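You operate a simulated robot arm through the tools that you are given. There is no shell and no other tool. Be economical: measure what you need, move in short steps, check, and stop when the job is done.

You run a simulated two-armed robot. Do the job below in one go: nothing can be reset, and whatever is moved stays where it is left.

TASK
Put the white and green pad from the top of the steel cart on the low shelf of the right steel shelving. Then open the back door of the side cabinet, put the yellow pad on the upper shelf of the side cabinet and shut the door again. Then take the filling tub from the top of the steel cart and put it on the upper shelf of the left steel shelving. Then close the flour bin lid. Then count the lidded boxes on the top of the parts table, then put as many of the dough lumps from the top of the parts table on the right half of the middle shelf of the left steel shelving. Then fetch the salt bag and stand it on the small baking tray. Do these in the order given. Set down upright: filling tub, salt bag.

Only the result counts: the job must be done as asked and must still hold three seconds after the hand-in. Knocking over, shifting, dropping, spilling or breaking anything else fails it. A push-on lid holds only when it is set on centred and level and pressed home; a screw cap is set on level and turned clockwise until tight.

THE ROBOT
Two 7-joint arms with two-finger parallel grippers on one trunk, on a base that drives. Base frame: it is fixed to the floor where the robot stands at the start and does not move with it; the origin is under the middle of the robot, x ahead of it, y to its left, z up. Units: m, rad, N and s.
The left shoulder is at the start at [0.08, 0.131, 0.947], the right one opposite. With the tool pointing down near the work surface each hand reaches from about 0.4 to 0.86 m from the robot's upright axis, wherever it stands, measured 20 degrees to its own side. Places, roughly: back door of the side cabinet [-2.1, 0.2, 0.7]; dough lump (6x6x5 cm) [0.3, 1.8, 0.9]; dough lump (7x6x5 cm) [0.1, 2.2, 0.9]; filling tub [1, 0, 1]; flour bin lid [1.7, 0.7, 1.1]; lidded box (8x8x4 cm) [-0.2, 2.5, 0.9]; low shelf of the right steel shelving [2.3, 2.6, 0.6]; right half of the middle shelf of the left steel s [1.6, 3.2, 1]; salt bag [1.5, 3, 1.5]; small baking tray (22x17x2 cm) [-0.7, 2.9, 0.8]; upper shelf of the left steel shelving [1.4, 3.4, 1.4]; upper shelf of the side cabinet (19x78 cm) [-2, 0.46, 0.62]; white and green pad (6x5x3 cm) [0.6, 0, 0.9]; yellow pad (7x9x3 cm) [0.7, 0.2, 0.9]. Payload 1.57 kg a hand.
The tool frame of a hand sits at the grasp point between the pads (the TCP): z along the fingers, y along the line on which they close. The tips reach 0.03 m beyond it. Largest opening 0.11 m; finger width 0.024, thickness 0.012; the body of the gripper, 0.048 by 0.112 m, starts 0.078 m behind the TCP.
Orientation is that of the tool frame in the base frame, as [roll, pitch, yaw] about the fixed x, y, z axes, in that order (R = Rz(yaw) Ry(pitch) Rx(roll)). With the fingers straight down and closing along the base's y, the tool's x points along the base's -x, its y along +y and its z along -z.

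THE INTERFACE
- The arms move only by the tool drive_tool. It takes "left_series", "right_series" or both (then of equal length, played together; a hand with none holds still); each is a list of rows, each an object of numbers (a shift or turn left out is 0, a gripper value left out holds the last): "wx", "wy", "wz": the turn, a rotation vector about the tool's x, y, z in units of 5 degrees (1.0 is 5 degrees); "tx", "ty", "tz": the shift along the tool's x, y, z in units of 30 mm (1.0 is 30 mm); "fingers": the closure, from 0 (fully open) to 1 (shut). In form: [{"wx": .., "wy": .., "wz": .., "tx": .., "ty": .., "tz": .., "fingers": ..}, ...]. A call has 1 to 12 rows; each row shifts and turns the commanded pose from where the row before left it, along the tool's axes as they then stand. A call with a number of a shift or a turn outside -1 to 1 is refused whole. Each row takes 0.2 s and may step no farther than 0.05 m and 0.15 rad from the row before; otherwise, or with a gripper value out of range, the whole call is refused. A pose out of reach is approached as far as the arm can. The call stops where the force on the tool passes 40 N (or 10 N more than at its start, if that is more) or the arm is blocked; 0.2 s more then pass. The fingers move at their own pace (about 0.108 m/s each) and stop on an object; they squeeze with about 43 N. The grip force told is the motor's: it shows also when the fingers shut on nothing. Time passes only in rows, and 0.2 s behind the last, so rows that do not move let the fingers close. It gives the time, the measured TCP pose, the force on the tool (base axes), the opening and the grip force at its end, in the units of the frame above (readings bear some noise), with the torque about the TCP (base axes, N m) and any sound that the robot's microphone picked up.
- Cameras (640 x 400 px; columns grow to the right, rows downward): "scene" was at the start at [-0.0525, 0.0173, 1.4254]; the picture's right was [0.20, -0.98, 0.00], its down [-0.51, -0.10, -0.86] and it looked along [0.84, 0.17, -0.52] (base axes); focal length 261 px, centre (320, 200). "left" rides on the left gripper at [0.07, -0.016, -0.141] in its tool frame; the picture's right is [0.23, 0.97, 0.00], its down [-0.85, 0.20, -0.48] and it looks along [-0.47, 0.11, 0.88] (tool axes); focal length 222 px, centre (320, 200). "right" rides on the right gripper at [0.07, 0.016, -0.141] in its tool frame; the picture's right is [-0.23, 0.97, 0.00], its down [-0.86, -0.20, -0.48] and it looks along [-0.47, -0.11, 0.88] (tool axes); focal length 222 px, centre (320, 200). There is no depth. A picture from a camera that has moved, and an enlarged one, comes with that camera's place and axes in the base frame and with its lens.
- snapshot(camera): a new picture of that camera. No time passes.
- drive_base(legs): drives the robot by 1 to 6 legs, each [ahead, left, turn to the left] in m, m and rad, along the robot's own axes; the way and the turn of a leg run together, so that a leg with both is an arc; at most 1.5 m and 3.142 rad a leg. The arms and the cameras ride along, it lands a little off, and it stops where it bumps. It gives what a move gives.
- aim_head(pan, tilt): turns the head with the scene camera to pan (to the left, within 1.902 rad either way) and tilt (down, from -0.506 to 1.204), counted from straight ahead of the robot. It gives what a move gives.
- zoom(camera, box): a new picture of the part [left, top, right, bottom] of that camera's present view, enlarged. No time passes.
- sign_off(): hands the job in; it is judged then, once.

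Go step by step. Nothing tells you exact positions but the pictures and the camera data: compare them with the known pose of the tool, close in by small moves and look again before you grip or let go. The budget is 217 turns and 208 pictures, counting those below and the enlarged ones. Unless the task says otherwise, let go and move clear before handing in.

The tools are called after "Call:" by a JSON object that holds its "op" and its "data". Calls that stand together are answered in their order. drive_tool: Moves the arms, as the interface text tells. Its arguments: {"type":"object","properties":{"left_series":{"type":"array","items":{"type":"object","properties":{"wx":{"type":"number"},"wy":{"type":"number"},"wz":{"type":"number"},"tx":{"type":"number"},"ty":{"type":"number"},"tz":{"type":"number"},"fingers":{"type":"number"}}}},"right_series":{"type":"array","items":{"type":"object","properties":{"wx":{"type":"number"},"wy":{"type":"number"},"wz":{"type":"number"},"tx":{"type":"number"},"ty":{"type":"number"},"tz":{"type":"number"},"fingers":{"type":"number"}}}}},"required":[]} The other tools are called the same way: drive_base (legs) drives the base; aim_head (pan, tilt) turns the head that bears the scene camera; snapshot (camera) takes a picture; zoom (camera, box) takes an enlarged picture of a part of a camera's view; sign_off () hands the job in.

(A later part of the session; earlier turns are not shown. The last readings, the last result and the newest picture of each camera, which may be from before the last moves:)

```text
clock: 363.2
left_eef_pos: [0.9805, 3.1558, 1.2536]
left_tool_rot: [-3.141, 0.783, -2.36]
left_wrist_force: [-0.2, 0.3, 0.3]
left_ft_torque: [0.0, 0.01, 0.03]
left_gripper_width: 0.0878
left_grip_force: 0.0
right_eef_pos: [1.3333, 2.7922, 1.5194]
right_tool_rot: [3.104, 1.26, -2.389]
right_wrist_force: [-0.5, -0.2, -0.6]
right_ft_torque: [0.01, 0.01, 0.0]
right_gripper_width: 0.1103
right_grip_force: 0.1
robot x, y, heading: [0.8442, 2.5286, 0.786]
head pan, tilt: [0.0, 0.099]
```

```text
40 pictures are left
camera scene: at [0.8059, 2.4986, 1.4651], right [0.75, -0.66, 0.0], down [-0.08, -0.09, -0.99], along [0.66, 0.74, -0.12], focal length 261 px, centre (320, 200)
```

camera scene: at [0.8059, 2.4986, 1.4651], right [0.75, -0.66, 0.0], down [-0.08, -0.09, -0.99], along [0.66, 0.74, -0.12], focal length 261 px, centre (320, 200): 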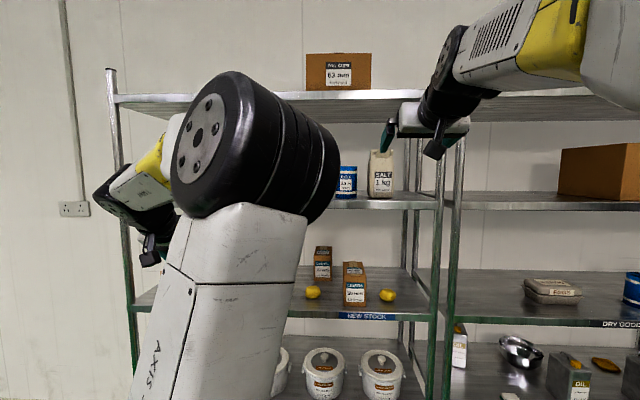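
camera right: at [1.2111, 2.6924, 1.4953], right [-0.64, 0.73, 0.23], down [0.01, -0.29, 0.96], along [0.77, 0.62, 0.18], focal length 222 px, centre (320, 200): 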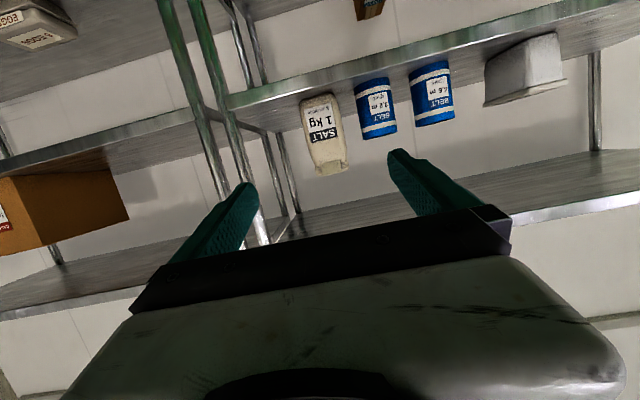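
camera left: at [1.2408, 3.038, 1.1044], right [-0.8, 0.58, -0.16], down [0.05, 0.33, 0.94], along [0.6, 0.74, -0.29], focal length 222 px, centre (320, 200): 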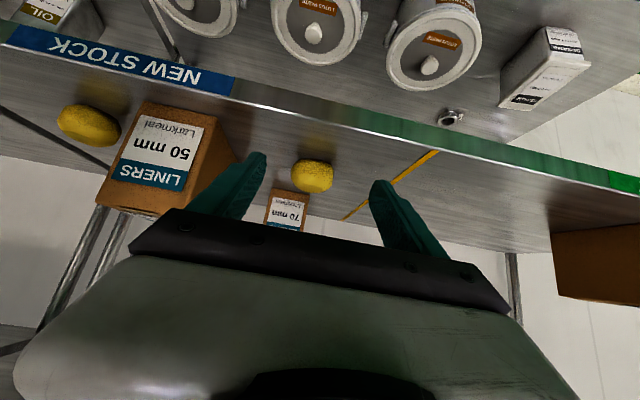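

The hand is centred on the bag. I drive 0.25 m in, then reach the rest with the arm.

Call:
{"op": "drive_base", "data": {"legs": [[0.24, 0, 0]]}}

Call:
{"op": "snapshot", "data": {"camera": "right"}}

Call:
{"op": "snapshot", "data": {"camera": "scene"}}

```text
clock: 365.0
left_eef_pos: [1.1496, 3.3248, 1.2542]
left_tool_rot: [3.141, 0.785, -2.362]
left_wrist_force: [0.3, -1.0, -0.2]
left_ft_torque: [0.02, 0.03, 0.01]
left_gripper_width: 0.088
left_grip_force: 0.0
right_eef_pos: [1.5028, 2.9589, 1.5177]
right_tool_rot: [3.103, 1.26, -2.39]
right_wrist_force: [0.2, 0.8, -0.1]
right_ft_torque: [0.02, 0.01, -0.01]
right_gripper_width: 0.1099
right_grip_force: 0.1
robot x, y, heading: [1.0119, 2.7014, 0.782]
head pan, tilt: [0.0, 0.099]
```

```text
39 pictures are left
camera right: at [1.3808, 2.861, 1.4952], right [-0.64, 0.74, 0.23], down [0.01, -0.29, 0.96], along [0.77, 0.61, 0.17], focal length 222 px, centre (320, 200)
```

right: 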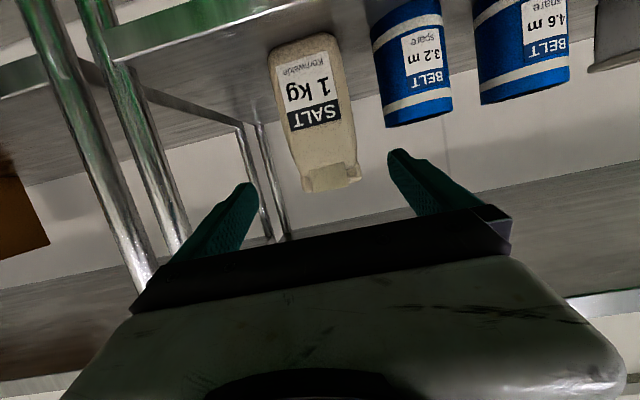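

```text
38 pictures are left
camera scene: at [0.9752, 2.6673, 1.4656], right [0.74, -0.67, 0.0], down [-0.07, -0.08, -0.99], along [0.66, 0.74, -0.11], focal length 261 px, centre (320, 200)
```

scene: 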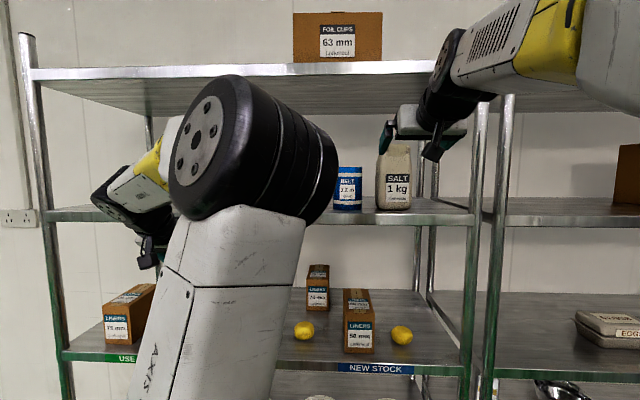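

Call:
{"op": "drive_tool", "data": {"right_series": [{"tz": 0.946, "tx": -0.234}, {"tz": 0.946, "tx": -0.234}, {"tz": 0.946, "tx": -0.234}]}}

Call:
{"op": "snapshot", "data": {"camera": "right"}}

Call:
{"op": "snapshot", "data": {"camera": "scene"}}

```text
clock: 365.8
left_eef_pos: [1.1497, 3.3251, 1.2537]
left_tool_rot: [-3.141, 0.784, -2.361]
left_wrist_force: [-0.7, -1.2, 0.6]
left_ft_torque: [0.03, -0.02, -0.01]
left_gripper_width: 0.0881
left_grip_force: 0.0
right_eef_pos: [1.5645, 3.0229, 1.5107]
right_tool_rot: [3.102, 1.26, -2.392]
right_wrist_force: [-0.5, 0.2, 0.2]
right_ft_torque: [0.03, -0.01, 0.0]
right_gripper_width: 0.11
right_grip_force: 0.1
robot x, y, heading: [1.0135, 2.7002, 0.779]
head pan, tilt: [0.0, 0.099]
```

```text
37 pictures are left
camera right: at [1.4423, 2.9236, 1.4884], right [-0.64, 0.74, 0.23], down [0.01, -0.29, 0.96], along [0.77, 0.61, 0.17], focal length 222 px, centre (320, 200)
```

right: 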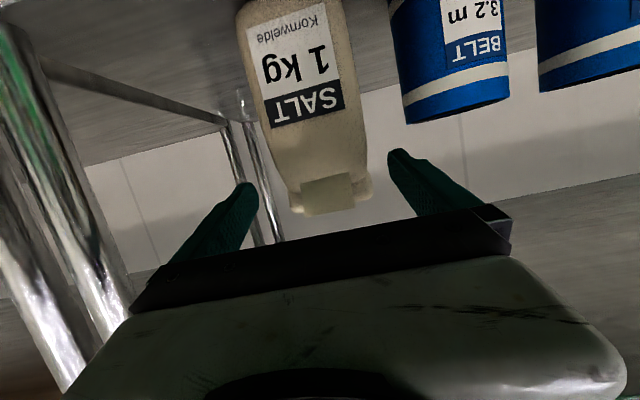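

```text
36 pictures are left
camera scene: at [0.9787, 2.6635, 1.4666], right [0.71, -0.71, 0.0], down [-0.07, -0.07, -1.0], along [0.7, 0.7, -0.1], focal length 261 px, centre (320, 200)
```

scene: 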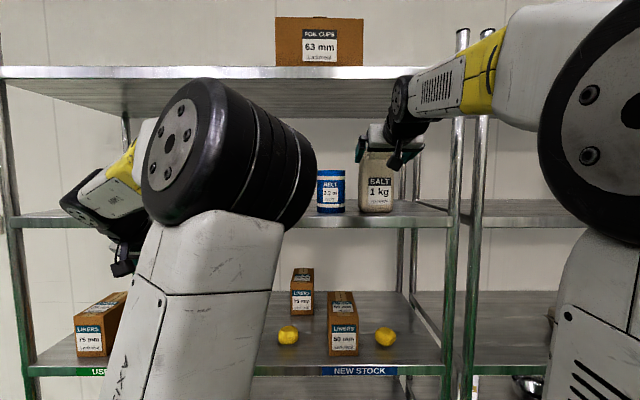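

Call:
{"op": "drive_tool", "data": {"right_series": [{"tz": 0.87, "tx": -0.22}, {"tz": 0.87, "tx": -0.22}, {"tz": 0.87, "tx": -0.22}]}}

Call:
{"op": "snapshot", "data": {"camera": "right"}}

Call:
{"op": "zoom", "data": {"camera": "scene", "box": [290, 80, 470, 230]}}

```text
clock: 366.6
left_eef_pos: [1.15, 3.324, 1.2529]
left_tool_rot: [3.141, 0.785, -2.361]
left_wrist_force: [0.3, -0.6, 1.0]
left_ft_torque: [0.03, 0.01, -0.01]
left_gripper_width: 0.088
left_grip_force: 0.1
right_eef_pos: [1.6225, 3.0809, 1.5058]
right_tool_rot: [3.103, 1.26, -2.392]
right_wrist_force: [-0.1, -0.2, 0.7]
right_ft_torque: [-0.03, 0.01, 0.03]
right_gripper_width: 0.1099
right_grip_force: 0.1
robot x, y, heading: [1.0132, 2.7003, 0.787]
head pan, tilt: [0.0, 0.099]
```

```text
35 pictures are left
camera right: at [1.4999, 2.9811, 1.4827], right [-0.64, 0.73, 0.23], down [0.01, -0.29, 0.96], along [0.77, 0.61, 0.17], focal length 222 px, centre (320, 200)
```

right: 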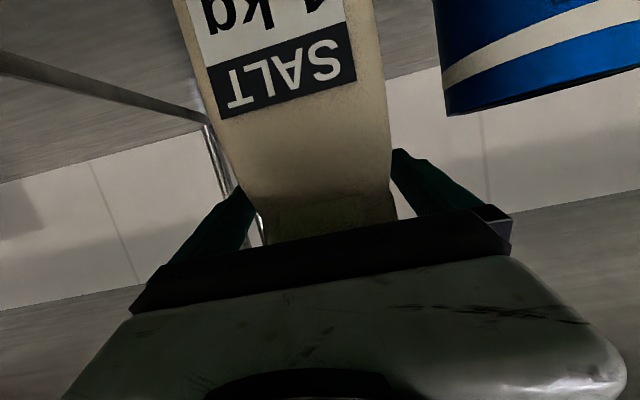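

```text
2.67 times, centred on (380, 155) of scene
camera zoom: at [0.9788, 2.6636, 1.4666], right [0.71, -0.71, 0.0], down [-0.07, -0.07, -1.0], along [0.7, 0.7, -0.1], focal length 697 px, centre (160, 320)
```

zoom: 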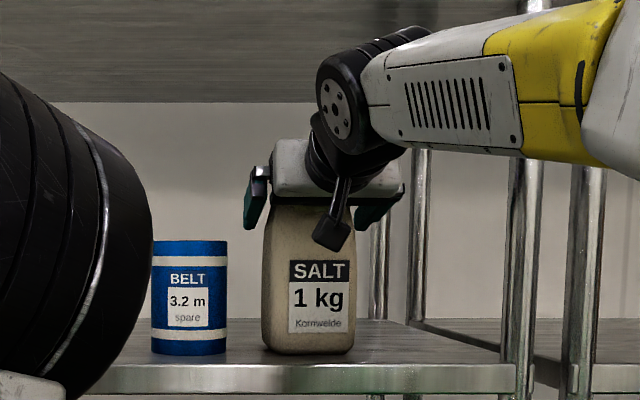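

Call:
{"op": "drive_tool", "data": {"right_series": [{"fingers": 1}, {"fingers": 1}, {"fingers": 1}, {"fingers": 1}]}}

Call:
{"op": "drive_tool", "data": {"right_series": [{"tx": -0.3, "tz": -0.1}, {"tx": -0.3, "tz": -0.1}, {"tx": -0.3, "tz": -0.1}, {}]}}

Call:
{"op": "zoom", "data": {"camera": "scene", "box": [290, 80, 470, 230]}}

```text
clock: 367.6
left_eef_pos: [1.1495, 3.3261, 1.2531]
left_tool_rot: [-3.141, 0.784, -2.361]
left_wrist_force: [-0.1, 0.4, -0.5]
left_ft_torque: [0.01, -0.02, -0.03]
left_gripper_width: 0.0881
left_grip_force: 0.0
right_eef_pos: [1.622, 3.0813, 1.5063]
right_tool_rot: [3.102, 1.261, -2.391]
right_wrist_force: [-1.4, 3.9, 4.9]
right_ft_torque: [0.2, 0.03, -0.05]
right_gripper_width: 0.0797
right_grip_force: 42.4
robot x, y, heading: [1.0112, 2.6988, 0.785]
head pan, tilt: [0.0, 0.099]
```

```text
clock: 368.6
left_eef_pos: [1.1505, 3.3259, 1.253]
left_tool_rot: [3.14, 0.784, -2.362]
left_wrist_force: [0.7, 0.4, -0.5]
left_ft_torque: [-0.01, 0.02, 0.0]
left_gripper_width: 0.0883
left_grip_force: 0.1
right_eef_pos: [1.6221, 3.0792, 1.5346]
right_tool_rot: [3.1, 1.258, -2.394]
right_wrist_force: [0.3, 0.1, -10.3]
right_ft_torque: [0.09, -0.1, -0.03]
right_gripper_width: 0.0794
right_grip_force: 43.6
robot x, y, heading: [1.0135, 2.6966, 0.781]
head pan, tilt: [0.0, 0.099]
```

```text
2.67 times, centred on (380, 155) of scene
camera zoom: at [0.9793, 2.6639, 1.4666], right [0.71, -0.71, 0.0], down [-0.07, -0.07, -0.99], along [0.7, 0.7, -0.1], focal length 697 px, centre (160, 320)
```

zoom: 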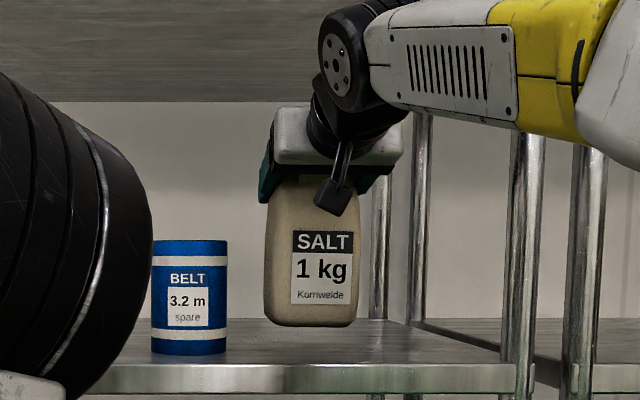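

The bag hangs upright in the grip (about 1 kg). I back out, strafe to the left end and turn toward the table with the small baking tray.

Call:
{"op": "drive_base", "data": {"legs": [[-0.4, 0, 0], [0, 1.2, 0], [0, 0, 1.571], [0, 0, 1.571]]}}

Call:
{"op": "aim_head", "data": {"pan": -0.3, "tilt": 0.6}}

Call:
{"op": "snapshot", "data": {"camera": "scene"}}

```text
clock: 384.4
left_eef_pos: [-0.2328, 2.6354, 1.2528]
left_tool_rot: [3.141, 0.784, 0.809]
left_wrist_force: [-0.6, 0.9, 0.2]
left_ft_torque: [0.0, 0.03, 0.01]
left_gripper_width: 0.0877
left_grip_force: 0.1
right_eef_pos: [-0.7112, 2.8674, 1.5349]
right_tool_rot: [3.103, 1.261, 0.778]
right_wrist_force: [-0.7, 0.2, -9.4]
right_ft_torque: [-0.06, 0.08, 0.02]
right_gripper_width: 0.0793
right_grip_force: 43.0
robot x, y, heading: [-0.1176, 3.2682, -2.332]
head pan, tilt: [0.0, 0.099]
```

```text
clock: 385.4
left_eef_pos: [-0.2331, 2.6348, 1.2536]
left_tool_rot: [3.14, 0.784, 0.809]
left_wrist_force: [0.5, -0.5, 0.1]
left_ft_torque: [0.0, 0.0, -0.03]
left_gripper_width: 0.0879
left_grip_force: 0.1
right_eef_pos: [-0.7114, 2.8671, 1.5332]
right_tool_rot: [3.103, 1.258, 0.777]
right_wrist_force: [0.3, -0.6, -9.0]
right_ft_torque: [-0.05, 0.09, -0.01]
right_gripper_width: 0.0792
right_grip_force: 43.1
robot x, y, heading: [-0.1134, 3.2657, -2.33]
head pan, tilt: [-0.3, 0.6]
```

```text
32 pictures are left
camera scene: at [-0.0955, 3.3225, 1.4205], right [-0.49, 0.87, 0.0], down [0.49, 0.28, -0.83], along [-0.72, -0.4, -0.56], focal length 261 px, centre (320, 200)
```

scene: 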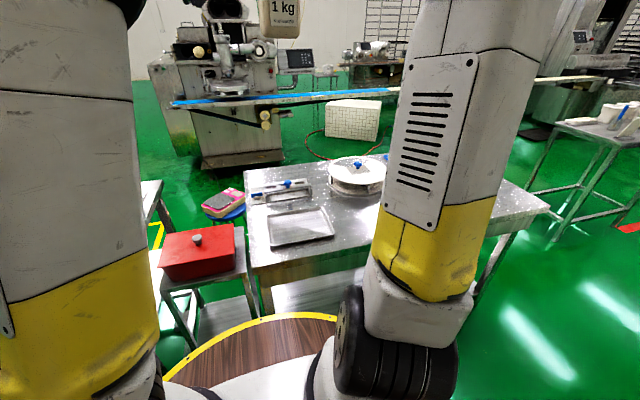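

The baking tray lies at about (-0.705, 2.909), almost under the bag. I align over it and come down part-way.

Call:
{"op": "drive_tool", "data": {"right_series": [{"ty": -0.4, "tz": -0.5}, {"ty": -0.4, "tz": -0.5}, {"tx": 0.95, "tz": 0.306}, {"tx": 0.95, "tz": 0.306}, {"tx": 0.95, "tz": 0.306}, {"tx": 0.95, "tz": 0.306}, {"tx": 0.95, "tz": 0.306}, {"tx": 0.95, "tz": 0.306}, {"tx": 0.95, "tz": 0.306}, {"tx": 0.95, "tz": 0.306}, {"tx": 0.95, "tz": 0.306}, {"tx": 0.95, "tz": 0.306}]}}

Call:
{"op": "snapshot", "data": {"camera": "scene"}}

Call:
{"op": "snapshot", "data": {"camera": "right"}}

Call:
{"op": "snapshot", "data": {"camera": "left"}}

```text
clock: 388.0
left_eef_pos: [-0.2334, 2.6352, 1.2543]
left_tool_rot: [3.142, 0.786, 0.807]
left_wrist_force: [-0.1, 0.1, 0.5]
left_ft_torque: [-0.04, 0.0, 0.02]
left_gripper_width: 0.0881
left_grip_force: 0.1
right_eef_pos: [-0.7063, 2.9034, 1.2496]
right_tool_rot: [3.101, 1.26, 0.774]
right_wrist_force: [0.8, -0.2, -0.7]
right_ft_torque: [-0.01, -0.06, 0.02]
right_gripper_width: 0.0001
right_grip_force: 21.1
right hand out of reach, approached as far as the arm can: row 9
robot x, y, heading: [-0.1115, 3.2673, -2.332]
head pan, tilt: [-0.3, 0.6]
```

```text
31 pictures are left
camera scene: at [-0.0952, 3.3229, 1.4204], right [-0.49, 0.87, 0.0], down [0.49, 0.28, -0.83], along [-0.72, -0.4, -0.56], focal length 261 px, centre (320, 200)
```

scene: 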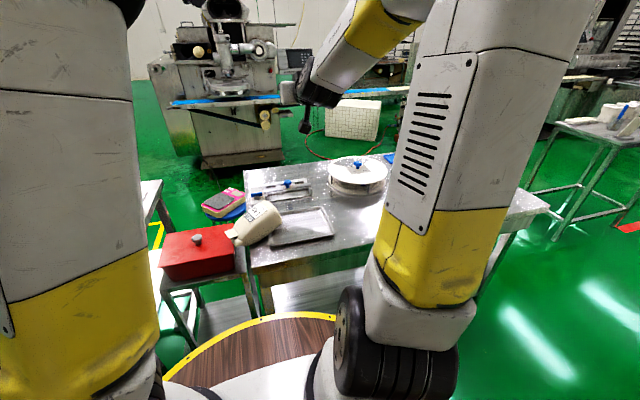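

```text
30 pictures are left
camera right: at [-0.5881, 3.0043, 1.2266], right [0.66, -0.72, 0.23], down [-0.02, 0.29, 0.96], along [-0.75, -0.63, 0.17], focal length 222 px, centre (320, 200)
```

right: 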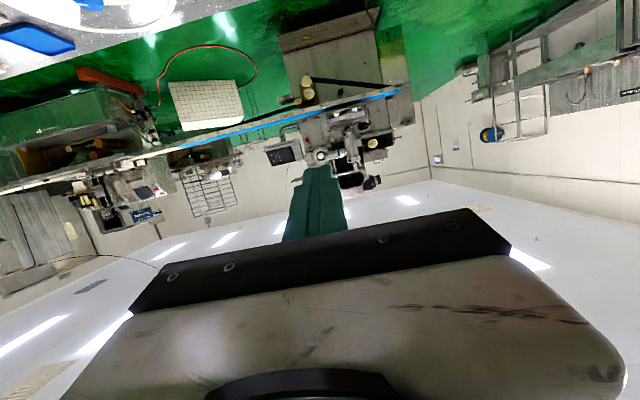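

```text
29 pictures are left
camera left: at [-0.1408, 2.7545, 1.3045], right [0.81, -0.56, -0.16], down [-0.04, -0.33, 0.94], along [-0.58, -0.76, -0.29], focal length 222 px, centre (320, 200)
```

left: 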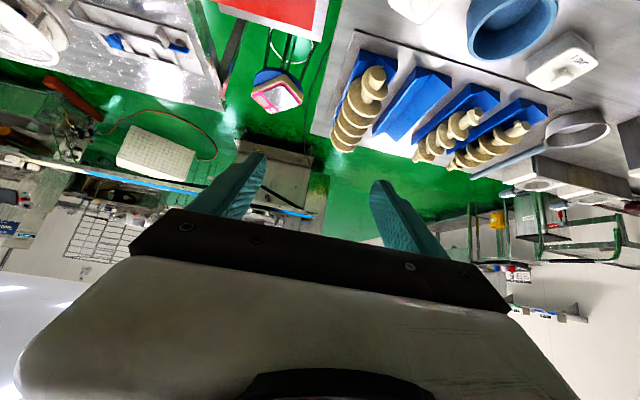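

The bag slipped out of the fingers on the way down and now leans between the red box and the table. I look at it closely to recover it.

Call:
{"op": "zoom", "data": {"camera": "scene", "box": [150, 160, 370, 320]}}

```text
2.50 times, centred on (260, 240) of scene
camera zoom: at [-0.0952, 3.3229, 1.4204], right [-0.49, 0.87, 0.0], down [0.49, 0.28, -0.83], along [-0.72, -0.4, -0.56], focal length 653 px, centre (470, 100)
```

zoom: 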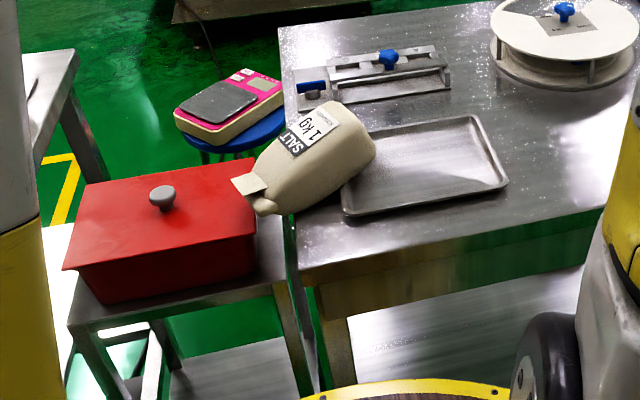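

The bag lies on its side, its top pointing about -22°. Plan: turn the base left, grip the bag from above across its width, lift, pitch it upright and set it on the tray slowly. First I turn and bring the hand toward vertical.

Call:
{"op": "drive_base", "data": {"legs": [[0, 0, 0.94]]}}

Call:
{"op": "drive_tool", "data": {"right_series": [{"tz": -0.5, "ty": -0.5, "tx": 0.5}, {"tz": -0.5, "ty": -0.5, "tx": 0.5}, {"tz": -0.5, "ty": -0.5, "tx": 0.5}, {"tz": -0.5, "ty": -0.5, "tx": 0.5}, {"tz": -0.5, "ty": -0.5, "tx": 0.5, "wy": 1}, {"wy": 1, "tx": 0.7}, {"wy": 1, "tx": 0.7}, {"wy": 1, "tx": 0.7}, {"wy": 1}, {"wy": 1}, {"wy": 1}, {"wy": 1}]}}

Call:
{"op": "drive_tool", "data": {"right_series": [{"wy": 1, "fingers": 0}, {"wy": 1}, {"wy": 1}, {"wy": 1}, {"wy": 1}, {"wy": 1}, {"wz": -1}, {"wz": -1}, {"wz": -1}, {"wz": -1}, {"wz": -1}, {"wz": -1}]}}

```text
clock: 390.8
left_eef_pos: [0.3212, 2.7936, 1.2531]
left_tool_rot: [3.141, 0.783, 1.74]
left_wrist_force: [-0.2, -0.2, 0.1]
left_ft_torque: [-0.01, -0.08, 0.02]
left_gripper_width: 0.0879
left_grip_force: 0.1
right_eef_pos: [-0.1768, 2.5721, 1.2497]
right_tool_rot: [3.102, 1.26, 1.71]
right_wrist_force: [-0.4, -0.4, -0.6]
right_ft_torque: [-0.01, 0.0, 0.0]
right_gripper_width: 0.0
right_grip_force: 21.1
robot x, y, heading: [-0.1135, 3.2678, -1.396]
head pan, tilt: [-0.3, 0.6]
```

```text
clock: 393.4
left_eef_pos: [0.3225, 2.7948, 1.2525]
left_tool_rot: [-3.141, 0.782, 1.739]
left_wrist_force: [-0.2, -0.1, -0.2]
left_ft_torque: [0.0, 0.0, 0.02]
left_gripper_width: 0.0885
left_grip_force: 0.2
right_eef_pos: [-0.2601, 2.674, 1.1432]
right_tool_rot: [3.126, 0.561, 1.739]
right_wrist_force: [0.3, -0.2, -0.5]
right_ft_torque: [0.0, -0.01, 0.02]
right_gripper_width: 0.0004
right_grip_force: 21.8
right hand out of reach, approached as far as the arm can: row 1
robot x, y, heading: [-0.1151, 3.2654, -1.399]
head pan, tilt: [-0.3, 0.6]
```

```text
clock: 396.0
left_eef_pos: [0.3216, 2.7944, 1.2544]
left_tool_rot: [3.141, 0.784, 1.741]
left_wrist_force: [0.8, -0.5, 0.3]
left_ft_torque: [-0.01, 0.01, -0.01]
left_gripper_width: 0.0881
left_grip_force: 0.0
right_eef_pos: [-0.2603, 2.673, 1.1436]
right_tool_rot: [-3.132, 0.039, 2.269]
right_wrist_force: [1.0, -0.1, 0.6]
right_ft_torque: [0.02, -0.03, 0.03]
right_gripper_width: 0.1098
right_grip_force: 0.1
robot x, y, heading: [-0.1102, 3.2635, -1.406]
head pan, tilt: [-0.3, 0.6]
```

Call:
{"op": "drive_tool", "data": {"right_series": [{"tx": 0.9, "ty": -0.48}, {"tx": 0.9, "ty": -0.48}, {"tx": 0.9, "ty": -0.48}, {"tx": 0.9, "ty": -0.48}, {"tx": 0.9, "ty": -0.48}, {"tx": 0.9, "ty": -0.48}, {"tx": 0.9, "ty": -0.48}, {"tx": 0.9, "ty": -0.48}, {"tx": 0.9, "ty": -0.48}, {"tx": 0.9, "ty": -0.48}]}}

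Call:
{"op": "drive_tool", "data": {"right_series": [{"wz": -1}, {"wz": -1}, {"wz": -1}, {"wz": -1}, {"wz": -1}]}}

Call:
{"op": "snapshot", "data": {"camera": "right"}}

```text
clock: 398.2
left_eef_pos: [0.3216, 2.7933, 1.254]
left_tool_rot: [3.141, 0.784, 1.742]
left_wrist_force: [0.1, 0.2, 0.8]
left_ft_torque: [-0.01, 0.06, 0.02]
left_gripper_width: 0.0882
left_grip_force: 0.1
right_eef_pos: [-0.5446, 2.788, 1.1319]
right_tool_rot: [-3.132, 0.038, 2.269]
right_wrist_force: [0.1, -0.2, 0.6]
right_ft_torque: [0.02, 0.01, -0.01]
right_gripper_width: 0.1097
right_grip_force: 0.1
robot x, y, heading: [-0.1126, 3.2662, -1.397]
head pan, tilt: [-0.3, 0.6]
```

```text
clock: 399.4
left_eef_pos: [0.3211, 2.7946, 1.2531]
left_tool_rot: [3.141, 0.783, 1.738]
left_wrist_force: [-0.5, 0.1, 0.1]
left_ft_torque: [-0.02, 0.02, -0.01]
left_gripper_width: 0.088
left_grip_force: 0.0
right_eef_pos: [-0.5447, 2.786, 1.1348]
right_tool_rot: [-3.117, 0.032, 2.706]
right_wrist_force: [-0.5, -0.8, 0.3]
right_ft_torque: [-0.02, 0.02, 0.0]
right_gripper_width: 0.11
right_grip_force: 0.0
robot x, y, heading: [-0.1114, 3.2633, -1.401]
head pan, tilt: [-0.3, 0.6]
```

```text
27 pictures are left
camera right: at [-0.6031, 2.8347, 1.2731], right [0.62, 0.79, -0.02], down [0.68, -0.52, 0.51], along [0.39, -0.33, -0.86], focal length 222 px, centre (320, 200)
```

right: 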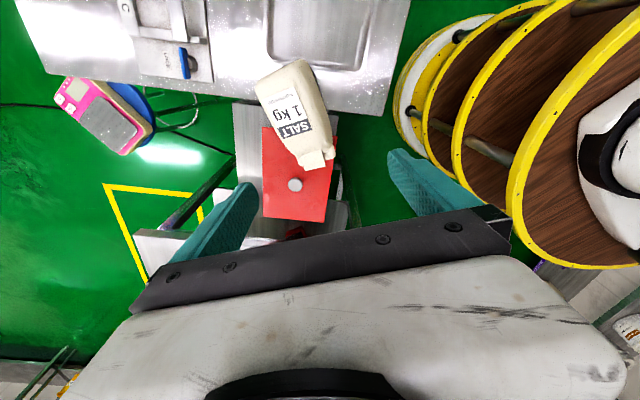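

Call:
{"op": "aim_head", "data": {"pan": -0.9, "tilt": 0.7}}

Call:
{"op": "snapshot", "data": {"camera": "scene"}}

```text
clock: 400.4
left_eef_pos: [0.3213, 2.7938, 1.254]
left_tool_rot: [3.141, 0.783, 1.74]
left_wrist_force: [-0.7, -0.4, 0.2]
left_ft_torque: [0.0, 0.01, -0.01]
left_gripper_width: 0.0882
left_grip_force: 0.1
right_eef_pos: [-0.5437, 2.7858, 1.1337]
right_tool_rot: [-3.117, 0.029, 2.705]
right_wrist_force: [-0.7, -0.5, 0.0]
right_ft_torque: [0.03, -0.01, -0.01]
right_gripper_width: 0.11
right_grip_force: 0.1
robot x, y, heading: [-0.1106, 3.2653, -1.399]
head pan, tilt: [-0.901, 0.7]
```

```text
26 pictures are left
camera scene: at [-0.1949, 3.3389, 1.4118], right [-0.75, 0.66, 0.0], down [0.43, 0.48, -0.76], along [-0.51, -0.57, -0.64], focal length 261 px, centre (320, 200)
```

scene: 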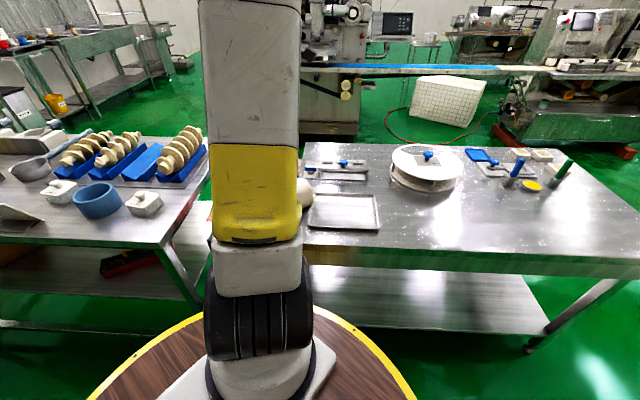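

Seen from above, the bag bridges the tray table's edge and the red box, its top pointing about -14°. I align the yaw, lean the hand back 12° and come down above it.

Call:
{"op": "drive_tool", "data": {"right_series": [{"wz": -0.73}, {"wz": -0.73}, {"wz": -0.73}, {"wy": 1}, {"wy": 1}, {"wy": 0.4}, {"tx": -0.23, "ty": -0.35, "tz": 0.99}, {"tx": -0.23, "ty": -0.35, "tz": 0.99}, {"tx": -0.23, "ty": -0.35, "tz": 0.99}, {"tx": -0.23, "ty": -0.35, "tz": 0.99}]}}

Call:
{"op": "snapshot", "data": {"camera": "right"}}

```text
clock: 402.6
left_eef_pos: [0.3212, 2.7951, 1.2533]
left_tool_rot: [3.142, 0.784, 1.74]
left_wrist_force: [0.0, 0.5, -0.1]
left_ft_torque: [-0.03, 0.02, -0.02]
left_gripper_width: 0.0882
left_grip_force: 0.1
right_eef_pos: [-0.5501, 2.7413, 1.0135]
right_tool_rot: [-3.112, -0.184, 2.891]
right_wrist_force: [0.9, 0.0, 0.5]
right_ft_torque: [-0.02, 0.01, 0.04]
right_gripper_width: 0.1098
right_grip_force: 0.0
robot x, y, heading: [-0.1135, 3.2616, -1.397]
head pan, tilt: [-0.901, 0.7]
```

```text
25 pictures are left
camera right: at [-0.5863, 2.771, 1.1645], right [0.45, 0.89, -0.07], down [0.85, -0.41, 0.32], along [0.26, -0.21, -0.94], focal length 222 px, centre (320, 200)
```

right: 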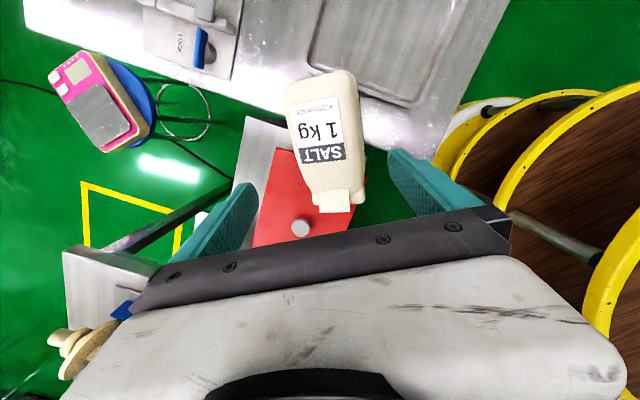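

Call:
{"op": "drive_tool", "data": {"right_series": [{"wz": 1, "ty": -0.2}, {"tx": -0.106, "tz": 0.959}, {"tx": -0.106, "tz": 0.959}, {"tx": -0.106, "tz": 0.959}, {"tx": -0.106, "tz": 0.959}]}}

Call:
{"op": "snapshot", "data": {"camera": "right"}}

```text
clock: 403.8
left_eef_pos: [0.3216, 2.7939, 1.2538]
left_tool_rot: [3.141, 0.783, 1.739]
left_wrist_force: [-0.2, -1.1, 0.9]
left_ft_torque: [0.03, 0.04, -0.01]
left_gripper_width: 0.088
left_grip_force: 0.1
right_eef_pos: [-0.5604, 2.7331, 0.8989]
right_tool_rot: [-3.094, -0.18, 2.8]
right_wrist_force: [0.5, -0.2, 0.2]
right_ft_torque: [-0.03, 0.0, 0.03]
right_gripper_width: 0.1099
right_grip_force: 0.1
robot x, y, heading: [-0.1112, 3.2657, -1.398]
head pan, tilt: [-0.901, 0.7]
```

```text
24 pictures are left
camera right: at [-0.5949, 2.7688, 1.0498], right [0.53, 0.84, -0.09], down [0.82, -0.48, 0.33], along [0.24, -0.24, -0.94], focal length 222 px, centre (320, 200)
```

right: 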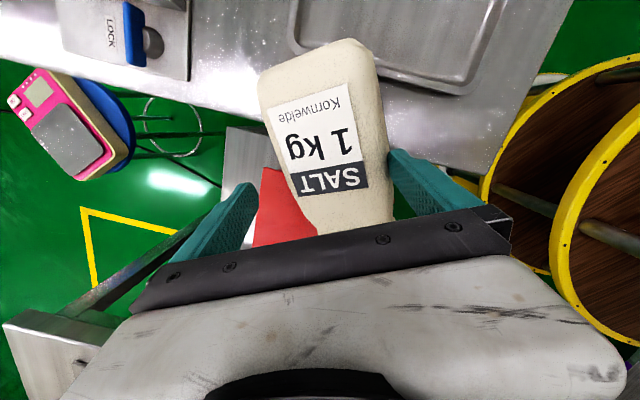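

Call:
{"op": "drive_tool", "data": {"right_series": [{"ty": 0.5}, {"tx": -0.106, "tz": 0.9}, {"tx": -0.106, "tz": 0.9}]}}

Call:
{"op": "snapshot", "data": {"camera": "right"}}

```text
clock: 404.6
left_eef_pos: [0.3207, 2.7937, 1.2533]
left_tool_rot: [3.141, 0.784, 1.741]
left_wrist_force: [-0.3, 0.1, -1.0]
left_ft_torque: [-0.01, 0.0, -0.02]
left_gripper_width: 0.0881
left_grip_force: 0.0
right_eef_pos: [-0.5597, 2.7452, 0.8434]
right_tool_rot: [-3.094, -0.181, 2.802]
right_wrist_force: [-0.4, 0.2, 0.0]
right_ft_torque: [0.01, -0.01, 0.0]
right_gripper_width: 0.11
right_grip_force: 0.1
robot x, y, heading: [-0.1104, 3.2622, -1.393]
head pan, tilt: [-0.901, 0.7]
```

```text
23 pictures are left
camera right: at [-0.5938, 2.7805, 0.9944], right [0.53, 0.85, -0.09], down [0.82, -0.48, 0.33], along [0.23, -0.24, -0.94], focal length 222 px, centre (320, 200)
```

right: 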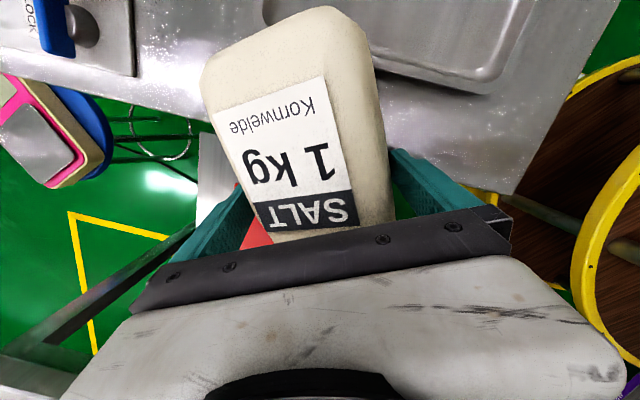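

Call:
{"op": "drive_tool", "data": {"right_series": [{"tz": 0.5}, {"fingers": 1}, {"fingers": 1}, {"fingers": 1}, {"fingers": 1}]}}

Call:
{"op": "drive_tool", "data": {"right_series": [{"tz": -0.3}, {"tz": -0.3}, {"tz": -0.3}, {}]}}

Call:
{"op": "snapshot", "data": {"camera": "right"}}

```text
clock: 405.0
left_eef_pos: [0.3216, 2.7941, 1.2532]
left_tool_rot: [-3.141, 0.786, 1.738]
left_wrist_force: [0.5, 0.2, 0.2]
left_ft_torque: [-0.03, 0.0, -0.03]
left_gripper_width: 0.0882
left_grip_force: 0.1
right_eef_pos: [-0.5601, 2.7508, 0.8324]
right_tool_rot: [-3.106, -0.183, 2.798]
right_wrist_force: [12.5, 18.6, 18.5]
right_ft_torque: [1.96, -0.79, -0.15]
right_gripper_width: 0.0947
right_grip_force: 18.4
robot x, y, heading: [-0.1132, 3.2679, -1.402]
head pan, tilt: [-0.901, 0.7]
stopped in row 2 (right hand): the force on the tool passed its limit at 55 N (the readings are from after the stop); the commanded pose is now the measured one
```

```text
clock: 406.0
left_eef_pos: [0.3215, 2.7936, 1.2545]
left_tool_rot: [-3.141, 0.786, 1.738]
left_wrist_force: [0.5, -0.4, -1.0]
left_ft_torque: [-0.01, -0.02, 0.05]
left_gripper_width: 0.0878
left_grip_force: 0.1
right_eef_pos: [-0.5574, 2.7432, 0.8602]
right_tool_rot: [-3.097, -0.18, 2.803]
right_wrist_force: [-0.5, -0.5, -9.2]
right_ft_torque: [-0.06, -0.17, -0.01]
right_gripper_width: 0.0943
right_grip_force: 43.0
robot x, y, heading: [-0.1143, 3.2693, -1.4]
head pan, tilt: [-0.901, 0.7]
```

```text
22 pictures are left
camera right: at [-0.5912, 2.779, 1.0101], right [0.53, 0.84, -0.09], down [0.82, -0.48, 0.33], along [0.23, -0.24, -0.94], focal length 222 px, centre (320, 200)
```

right: 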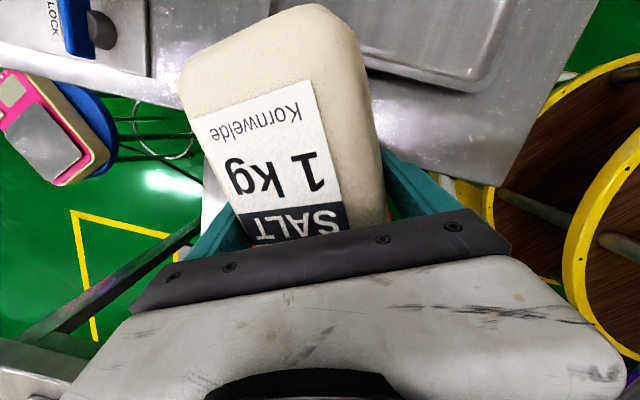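

The bag is gripped across its middle and lifted (9 N). I lift it slowly further and swing the yaw back toward my heading.

Call:
{"op": "drive_tool", "data": {"right_series": [{"tz": -0.5}, {"tz": -0.5}, {"tz": -0.5}, {"tz": -0.5}, {"tz": -0.5}, {"tz": -0.5}, {"tz": -0.5}, {"tz": -0.5}, {"tz": -0.5}, {"tz": -0.5}, {"tz": -0.5}, {"tz": -0.4}]}}

Call:
{"op": "drive_tool", "data": {"right_series": [{"wz": 0.6}, {"wz": 0.8}, {"wz": 0.8}, {"wz": 0.8}, {"wz": 0.8}, {"wz": 0.8}, {"wz": 0.8}, {"wz": 0.8}, {"wz": 0.8}, {"wz": 0.8}, {"wz": 0.8}, {"wz": 0.6}]}}

Call:
{"op": "snapshot", "data": {"camera": "right"}}

```text
clock: 408.6
left_eef_pos: [0.3209, 2.7937, 1.254]
left_tool_rot: [-3.141, 0.785, 1.738]
left_wrist_force: [-0.7, 0.6, 0.4]
left_ft_torque: [0.01, 0.01, -0.03]
left_gripper_width: 0.0878
left_grip_force: 0.0
right_eef_pos: [-0.525, 2.7417, 1.034]
right_tool_rot: [-3.094, -0.18, 2.801]
right_wrist_force: [-0.6, -0.5, -10.3]
right_ft_torque: [-0.02, -0.2, 0.0]
right_gripper_width: 0.0939
right_grip_force: 42.9
robot x, y, heading: [-0.1131, 3.2661, -1.395]
head pan, tilt: [-0.901, 0.7]
```

```text
clock: 411.2
left_eef_pos: [0.3205, 2.7928, 1.2524]
left_tool_rot: [3.141, 0.785, 1.736]
left_wrist_force: [-0.4, 0.8, 0.4]
left_ft_torque: [0.01, 0.0, 0.0]
left_gripper_width: 0.0878
left_grip_force: 0.0
right_eef_pos: [-0.5242, 2.7418, 1.0327]
right_tool_rot: [-2.979, -0.093, 1.993]
right_wrist_force: [0.4, 0.4, -9.6]
right_ft_torque: [-0.13, -0.11, -0.02]
right_gripper_width: 0.0942
right_grip_force: 42.3
robot x, y, heading: [-0.1133, 3.2648, -1.398]
head pan, tilt: [-0.901, 0.7]
```

```text
21 pictures are left
camera right: at [-0.5128, 2.8086, 1.1764], right [0.96, 0.2, -0.18], down [0.26, -0.87, 0.42], along [-0.07, -0.45, -0.89], focal length 222 px, centre (320, 200)
```

right: 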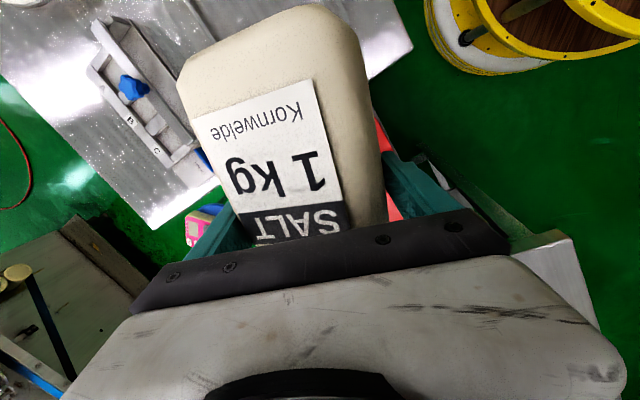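

The bag is rigidly held with its axis along the tool's x, so a level hand will make it upright. I straighten the hand, turn the base back and bring the bag in front.

Call:
{"op": "drive_tool", "data": {"right_series": [{"wx": -0.6, "wy": -0.35}, {"wx": -0.65, "wy": -0.37}, {"wx": -0.6, "wy": -0.35}]}}

Call:
{"op": "drive_base", "data": {"legs": [[0, 0, -0.47], [0, 0, -0.46]]}}

Call:
{"op": "drive_tool", "data": {"right_series": [{"tx": -0.5, "ty": 0.45}, {"tx": -0.7, "ty": 0.65}, {"tx": -0.7, "ty": 0.65}, {"tx": -0.7, "ty": 0.65}, {"tx": -0.7, "ty": 0.65}, {"tx": -0.7, "ty": 0.65}, {"tx": -0.7, "ty": 0.65}, {"tx": -0.7, "ty": 0.65}, {"tx": -0.7, "ty": 0.65}, {"tx": -0.7, "ty": 0.65}, {"tx": -0.6, "ty": 0.6}, {"tx": -0.4, "ty": 0.4}]}}

Call:
{"op": "snapshot", "data": {"camera": "right"}}

```text
clock: 412.0
left_eef_pos: [0.3215, 2.7937, 1.2538]
left_tool_rot: [-3.14, 0.783, 1.739]
left_wrist_force: [0.5, 0.0, -0.1]
left_ft_torque: [0.0, -0.02, -0.02]
left_gripper_width: 0.0879
left_grip_force: 0.1
right_eef_pos: [-0.5251, 2.7414, 1.0354]
right_tool_rot: [3.141, 0.0, 2.001]
right_wrist_force: [0.6, 0.1, -9.4]
right_ft_torque: [-0.16, -0.06, -0.02]
right_gripper_width: 0.094
right_grip_force: 42.5
robot x, y, heading: [-0.1167, 3.2626, -1.401]
head pan, tilt: [-0.901, 0.7]
```

```text
clock: 415.1
left_eef_pos: [-0.2286, 2.6338, 1.2546]
left_tool_rot: [-3.142, 0.782, 0.814]
left_wrist_force: [-0.2, 0.6, 0.1]
left_ft_torque: [0.0, -0.01, 0.01]
left_gripper_width: 0.0881
left_grip_force: 0.0
right_eef_pos: [-0.7779, 3.2789, 1.033]
right_tool_rot: [3.14, 0.0, 1.078]
right_wrist_force: [-0.3, 0.4, -9.9]
right_ft_torque: [-0.22, 0.11, 0.01]
right_gripper_width: 0.094
right_grip_force: 43.4
robot x, y, heading: [-0.1136, 3.2654, -2.324]
head pan, tilt: [-0.901, 0.7]
```

```text
clock: 417.7
left_eef_pos: [-0.2292, 2.6345, 1.253]
left_tool_rot: [-3.141, 0.782, 0.812]
left_wrist_force: [0.0, 0.4, -1.0]
left_ft_torque: [-0.01, 0.02, -0.03]
left_gripper_width: 0.088
left_grip_force: 0.1
right_eef_pos: [-0.697, 2.968, 1.0341]
right_tool_rot: [3.141, 0.001, 1.078]
right_wrist_force: [-0.4, 0.1, -10.0]
right_ft_torque: [-0.23, 0.08, 0.03]
right_gripper_width: 0.094
right_grip_force: 43.4
robot x, y, heading: [-0.1123, 3.2689, -2.321]
head pan, tilt: [-0.901, 0.7]
```

```text
20 pictures are left
camera right: at [-0.65, 3.0204, 1.1747], right [0.75, -0.66, 0.0], down [-0.58, -0.66, 0.48], along [-0.32, -0.36, -0.88], focal length 222 px, centre (320, 200)
```

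right: 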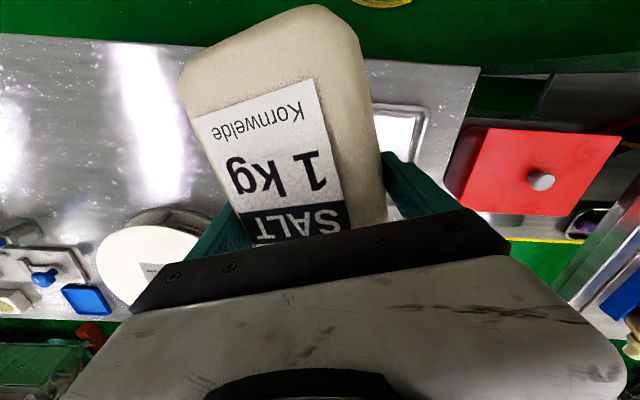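

Call:
{"op": "drive_tool", "data": {"right_series": [{"wz": 0.7}, {"wz": 0.75}, {"wz": 0.75}, {"wz": 0.7}, {"wy": -0.6}, {"wy": -0.9}, {"wy": -0.9}, {"wy": -0.9}, {"wy": -0.9}, {"wy": -0.9}, {"wy": -0.9}, {"wy": -0.6}]}}

Call:
{"op": "drive_tool", "data": {"right_series": [{"wy": -0.6}, {"wy": -0.9}, {"wy": -0.9}, {"wy": -0.9}, {"wy": -0.9}, {"wy": -0.9}, {"wy": -0.9}, {"wy": -0.9}, {"wy": -0.9}, {"wy": -0.9}, {"wy": -0.9}, {"wy": -0.6}]}}

Call:
{"op": "aim_head", "data": {"pan": 0.0, "tilt": 0.5}}

Call:
{"op": "snapshot", "data": {"camera": "scene"}}

```text
clock: 420.3
left_eef_pos: [-0.2283, 2.6352, 1.2525]
left_tool_rot: [-3.14, 0.784, 0.813]
left_wrist_force: [0.5, -0.3, -0.2]
left_ft_torque: [-0.03, 0.02, 0.03]
left_gripper_width: 0.088
left_grip_force: 0.1
right_eef_pos: [-0.6972, 2.967, 1.0334]
right_tool_rot: [3.142, 0.578, 0.826]
right_wrist_force: [-0.4, -0.2, -10.1]
right_ft_torque: [-0.15, 0.07, -0.01]
right_gripper_width: 0.0937
right_grip_force: 43.0
robot x, y, heading: [-0.1121, 3.2659, -2.32]
head pan, tilt: [-0.901, 0.7]
```

```text
clock: 422.9
left_eef_pos: [-0.2293, 2.6348, 1.2532]
left_tool_rot: [3.141, 0.783, 0.813]
left_wrist_force: [-0.2, 0.5, -0.1]
left_ft_torque: [-0.01, -0.02, 0.02]
left_gripper_width: 0.0879
left_grip_force: 0.1
right_eef_pos: [-0.6974, 2.9687, 1.034]
right_tool_rot: [-3.138, 1.464, 0.827]
right_wrist_force: [0.3, 0.7, -9.8]
right_ft_torque: [-0.06, -0.02, -0.02]
right_gripper_width: 0.0936
right_grip_force: 43.1
robot x, y, heading: [-0.1099, 3.2677, -2.321]
head pan, tilt: [-0.901, 0.7]
```

```text
clock: 424.1
left_eef_pos: [-0.2285, 2.6349, 1.2528]
left_tool_rot: [3.139, 0.784, 0.813]
left_wrist_force: [-0.9, -0.1, 0.6]
left_ft_torque: [0.03, 0.0, -0.01]
left_gripper_width: 0.088
left_grip_force: 0.1
right_eef_pos: [-0.6968, 2.9675, 1.0334]
right_tool_rot: [-3.139, 1.467, 0.826]
right_wrist_force: [0.7, 0.3, -10.0]
right_ft_torque: [-0.05, 0.01, -0.04]
right_gripper_width: 0.0934
right_grip_force: 42.5
robot x, y, heading: [-0.1166, 3.2604, -2.324]
head pan, tilt: [0.0, 0.499]
```

```text
19 pictures are left
camera scene: at [-0.0814, 3.3001, 1.4295], right [-0.73, 0.68, 0.0], down [0.33, 0.35, -0.88], along [-0.6, -0.64, -0.48], focal length 261 px, centre (320, 200)
```

scene: 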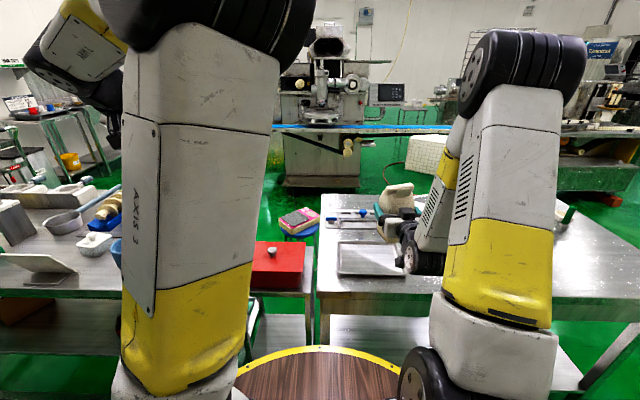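

Call:
{"op": "drive_tool", "data": {"right_series": [{"wy": -0.7}, {"wy": -0.7}]}}

Call:
{"op": "zoom", "data": {"camera": "scene", "box": [310, 160, 470, 290]}}

Call:
{"op": "snapshot", "data": {"camera": "left"}}

```text
clock: 424.7
left_eef_pos: [-0.2288, 2.6352, 1.2535]
left_tool_rot: [3.141, 0.783, 0.812]
left_wrist_force: [-0.1, 0.4, -0.2]
left_ft_torque: [-0.01, 0.03, 0.0]
left_gripper_width: 0.088
left_grip_force: 0.1
right_eef_pos: [-0.6952, 2.9694, 1.0338]
right_tool_rot: [-0.021, 1.553, -2.339]
right_wrist_force: [0.5, 0.5, -8.9]
right_ft_torque: [-0.05, 0.01, -0.02]
right_gripper_width: 0.0937
right_grip_force: 43.2
robot x, y, heading: [-0.1152, 3.2651, -2.326]
head pan, tilt: [0.0, 0.499]
```

```text
3.08 times, centred on (390, 225) of scene
camera zoom: at [-0.0812, 3.3001, 1.4295], right [-0.73, 0.68, 0.0], down [0.33, 0.35, -0.88], along [-0.6, -0.64, -0.48], focal length 804 px, centre (105, 123)
```

zoom: 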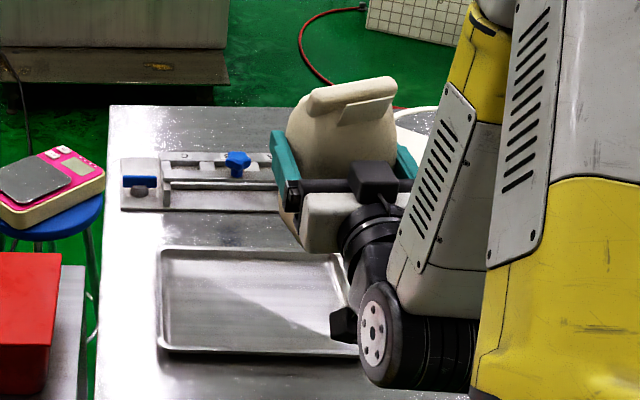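

```text
17 pictures are left
camera left: at [-0.1379, 2.7541, 1.3044], right [0.82, -0.55, -0.16], down [-0.04, -0.33, 0.94], along [-0.57, -0.77, -0.29], focal length 222 px, centre (320, 200)
```

left: 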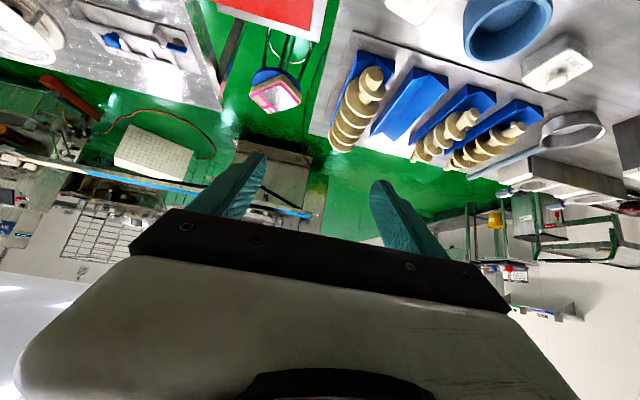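

Bag is upright. I correct a slight roll, centre it over the tray and lower slowly.

Call:
{"op": "drive_tool", "data": {"right_series": [{"wz": 0.4, "ty": 0.3}, {"ty": 0.45, "tz": 0.2}, {"ty": 0.45, "tz": 0.2}, {"ty": 0.4, "tz": 0.2}, {"tx": 0.2}, {"tx": 0.4}, {"tx": 0.4}, {"tx": 0.4}, {"tx": 0.4}, {"tx": 0.4}, {"tx": 0.4}, {"tx": 0.2}]}}

Call:
{"op": "zoom", "data": {"camera": "scene", "box": [310, 160, 470, 290]}}

Call:
{"op": "snapshot", "data": {"camera": "right"}}

```text
clock: 427.3
left_eef_pos: [-0.2295, 2.6353, 1.2534]
left_tool_rot: [3.14, 0.783, 0.814]
left_wrist_force: [0.3, -0.2, 0.1]
left_ft_torque: [0.02, -0.01, 0.0]
left_gripper_width: 0.0878
left_grip_force: 0.1
right_eef_pos: [-0.6735, 2.9182, 0.951]
right_tool_rot: [1.077, 1.533, -1.241]
right_wrist_force: [-0.2, -0.7, -9.7]
right_ft_torque: [-0.02, -0.01, -0.03]
right_gripper_width: 0.0935
right_grip_force: 42.7
robot x, y, heading: [-0.1124, 3.2633, -2.323]
head pan, tilt: [0.0, 0.499]
```

```text
3.08 times, centred on (390, 225) of scene
camera zoom: at [-0.0813, 3.3001, 1.4295], right [-0.73, 0.68, 0.0], down [0.33, 0.35, -0.88], along [-0.6, -0.64, -0.48], focal length 804 px, centre (105, 123)
```

zoom: 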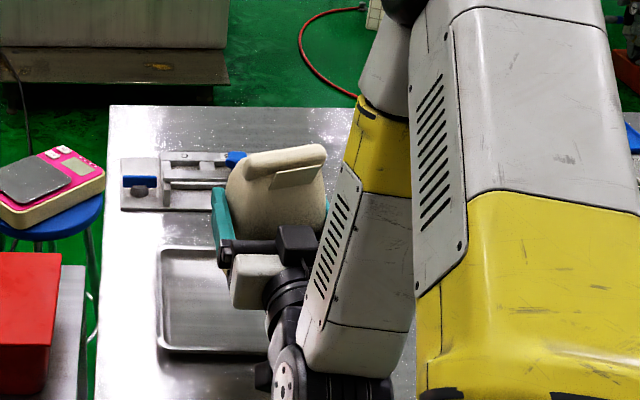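

```text
15 pictures are left
camera right: at [-0.5654, 3.0084, 0.8804], right [0.71, -0.65, 0.26], down [0.17, 0.52, 0.84], along [-0.68, -0.55, 0.48], focal length 222 px, centre (320, 200)
```

right: 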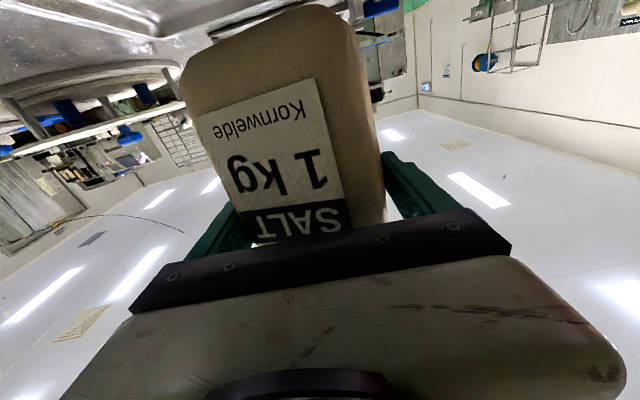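

The bag's axis is vertical (it points at the vertical vanishing point) and it is over the tray. I lower it the last centimetres gently.

Call:
{"op": "drive_tool", "data": {"right_series": [{"tx": 0.25}, {"tx": 0.25}, {"tx": 0.25}, {"tx": 0.25}, {"tx": 0.2}, {"tx": 0.15}, {}]}}

Call:
{"op": "zoom", "data": {"camera": "scene", "box": [320, 180, 440, 280]}}

```text
clock: 428.9
left_eef_pos: [-0.2294, 2.6345, 1.2539]
left_tool_rot: [-3.139, 0.783, 0.813]
left_wrist_force: [0.0, -0.3, 0.6]
left_ft_torque: [-0.02, -0.02, -0.04]
left_gripper_width: 0.0879
left_grip_force: 0.2
right_eef_pos: [-0.6727, 2.9168, 0.9122]
right_tool_rot: [1.087, 1.532, -1.228]
right_wrist_force: [0.0, 0.6, -9.5]
right_ft_torque: [-0.04, -0.01, 0.01]
right_gripper_width: 0.0937
right_grip_force: 43.2
robot x, y, heading: [-0.1116, 3.2688, -2.326]
head pan, tilt: [0.0, 0.499]
```

```text
4.00 times, centred on (380, 230) of scene
camera zoom: at [-0.0813, 3.3, 1.4295], right [-0.73, 0.68, 0.0], down [0.33, 0.35, -0.88], along [-0.6, -0.64, -0.48], focal length 1045 px, centre (80, 80)
```

zoom: 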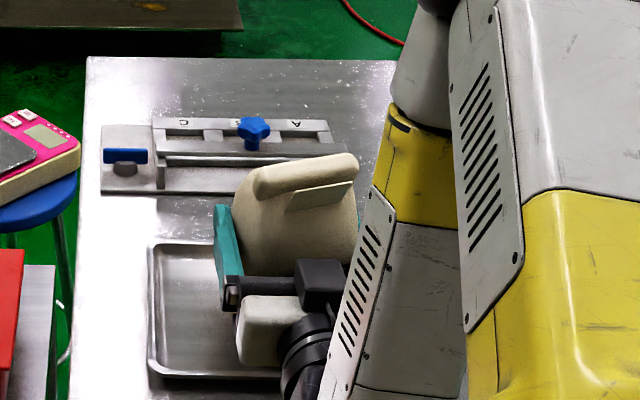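

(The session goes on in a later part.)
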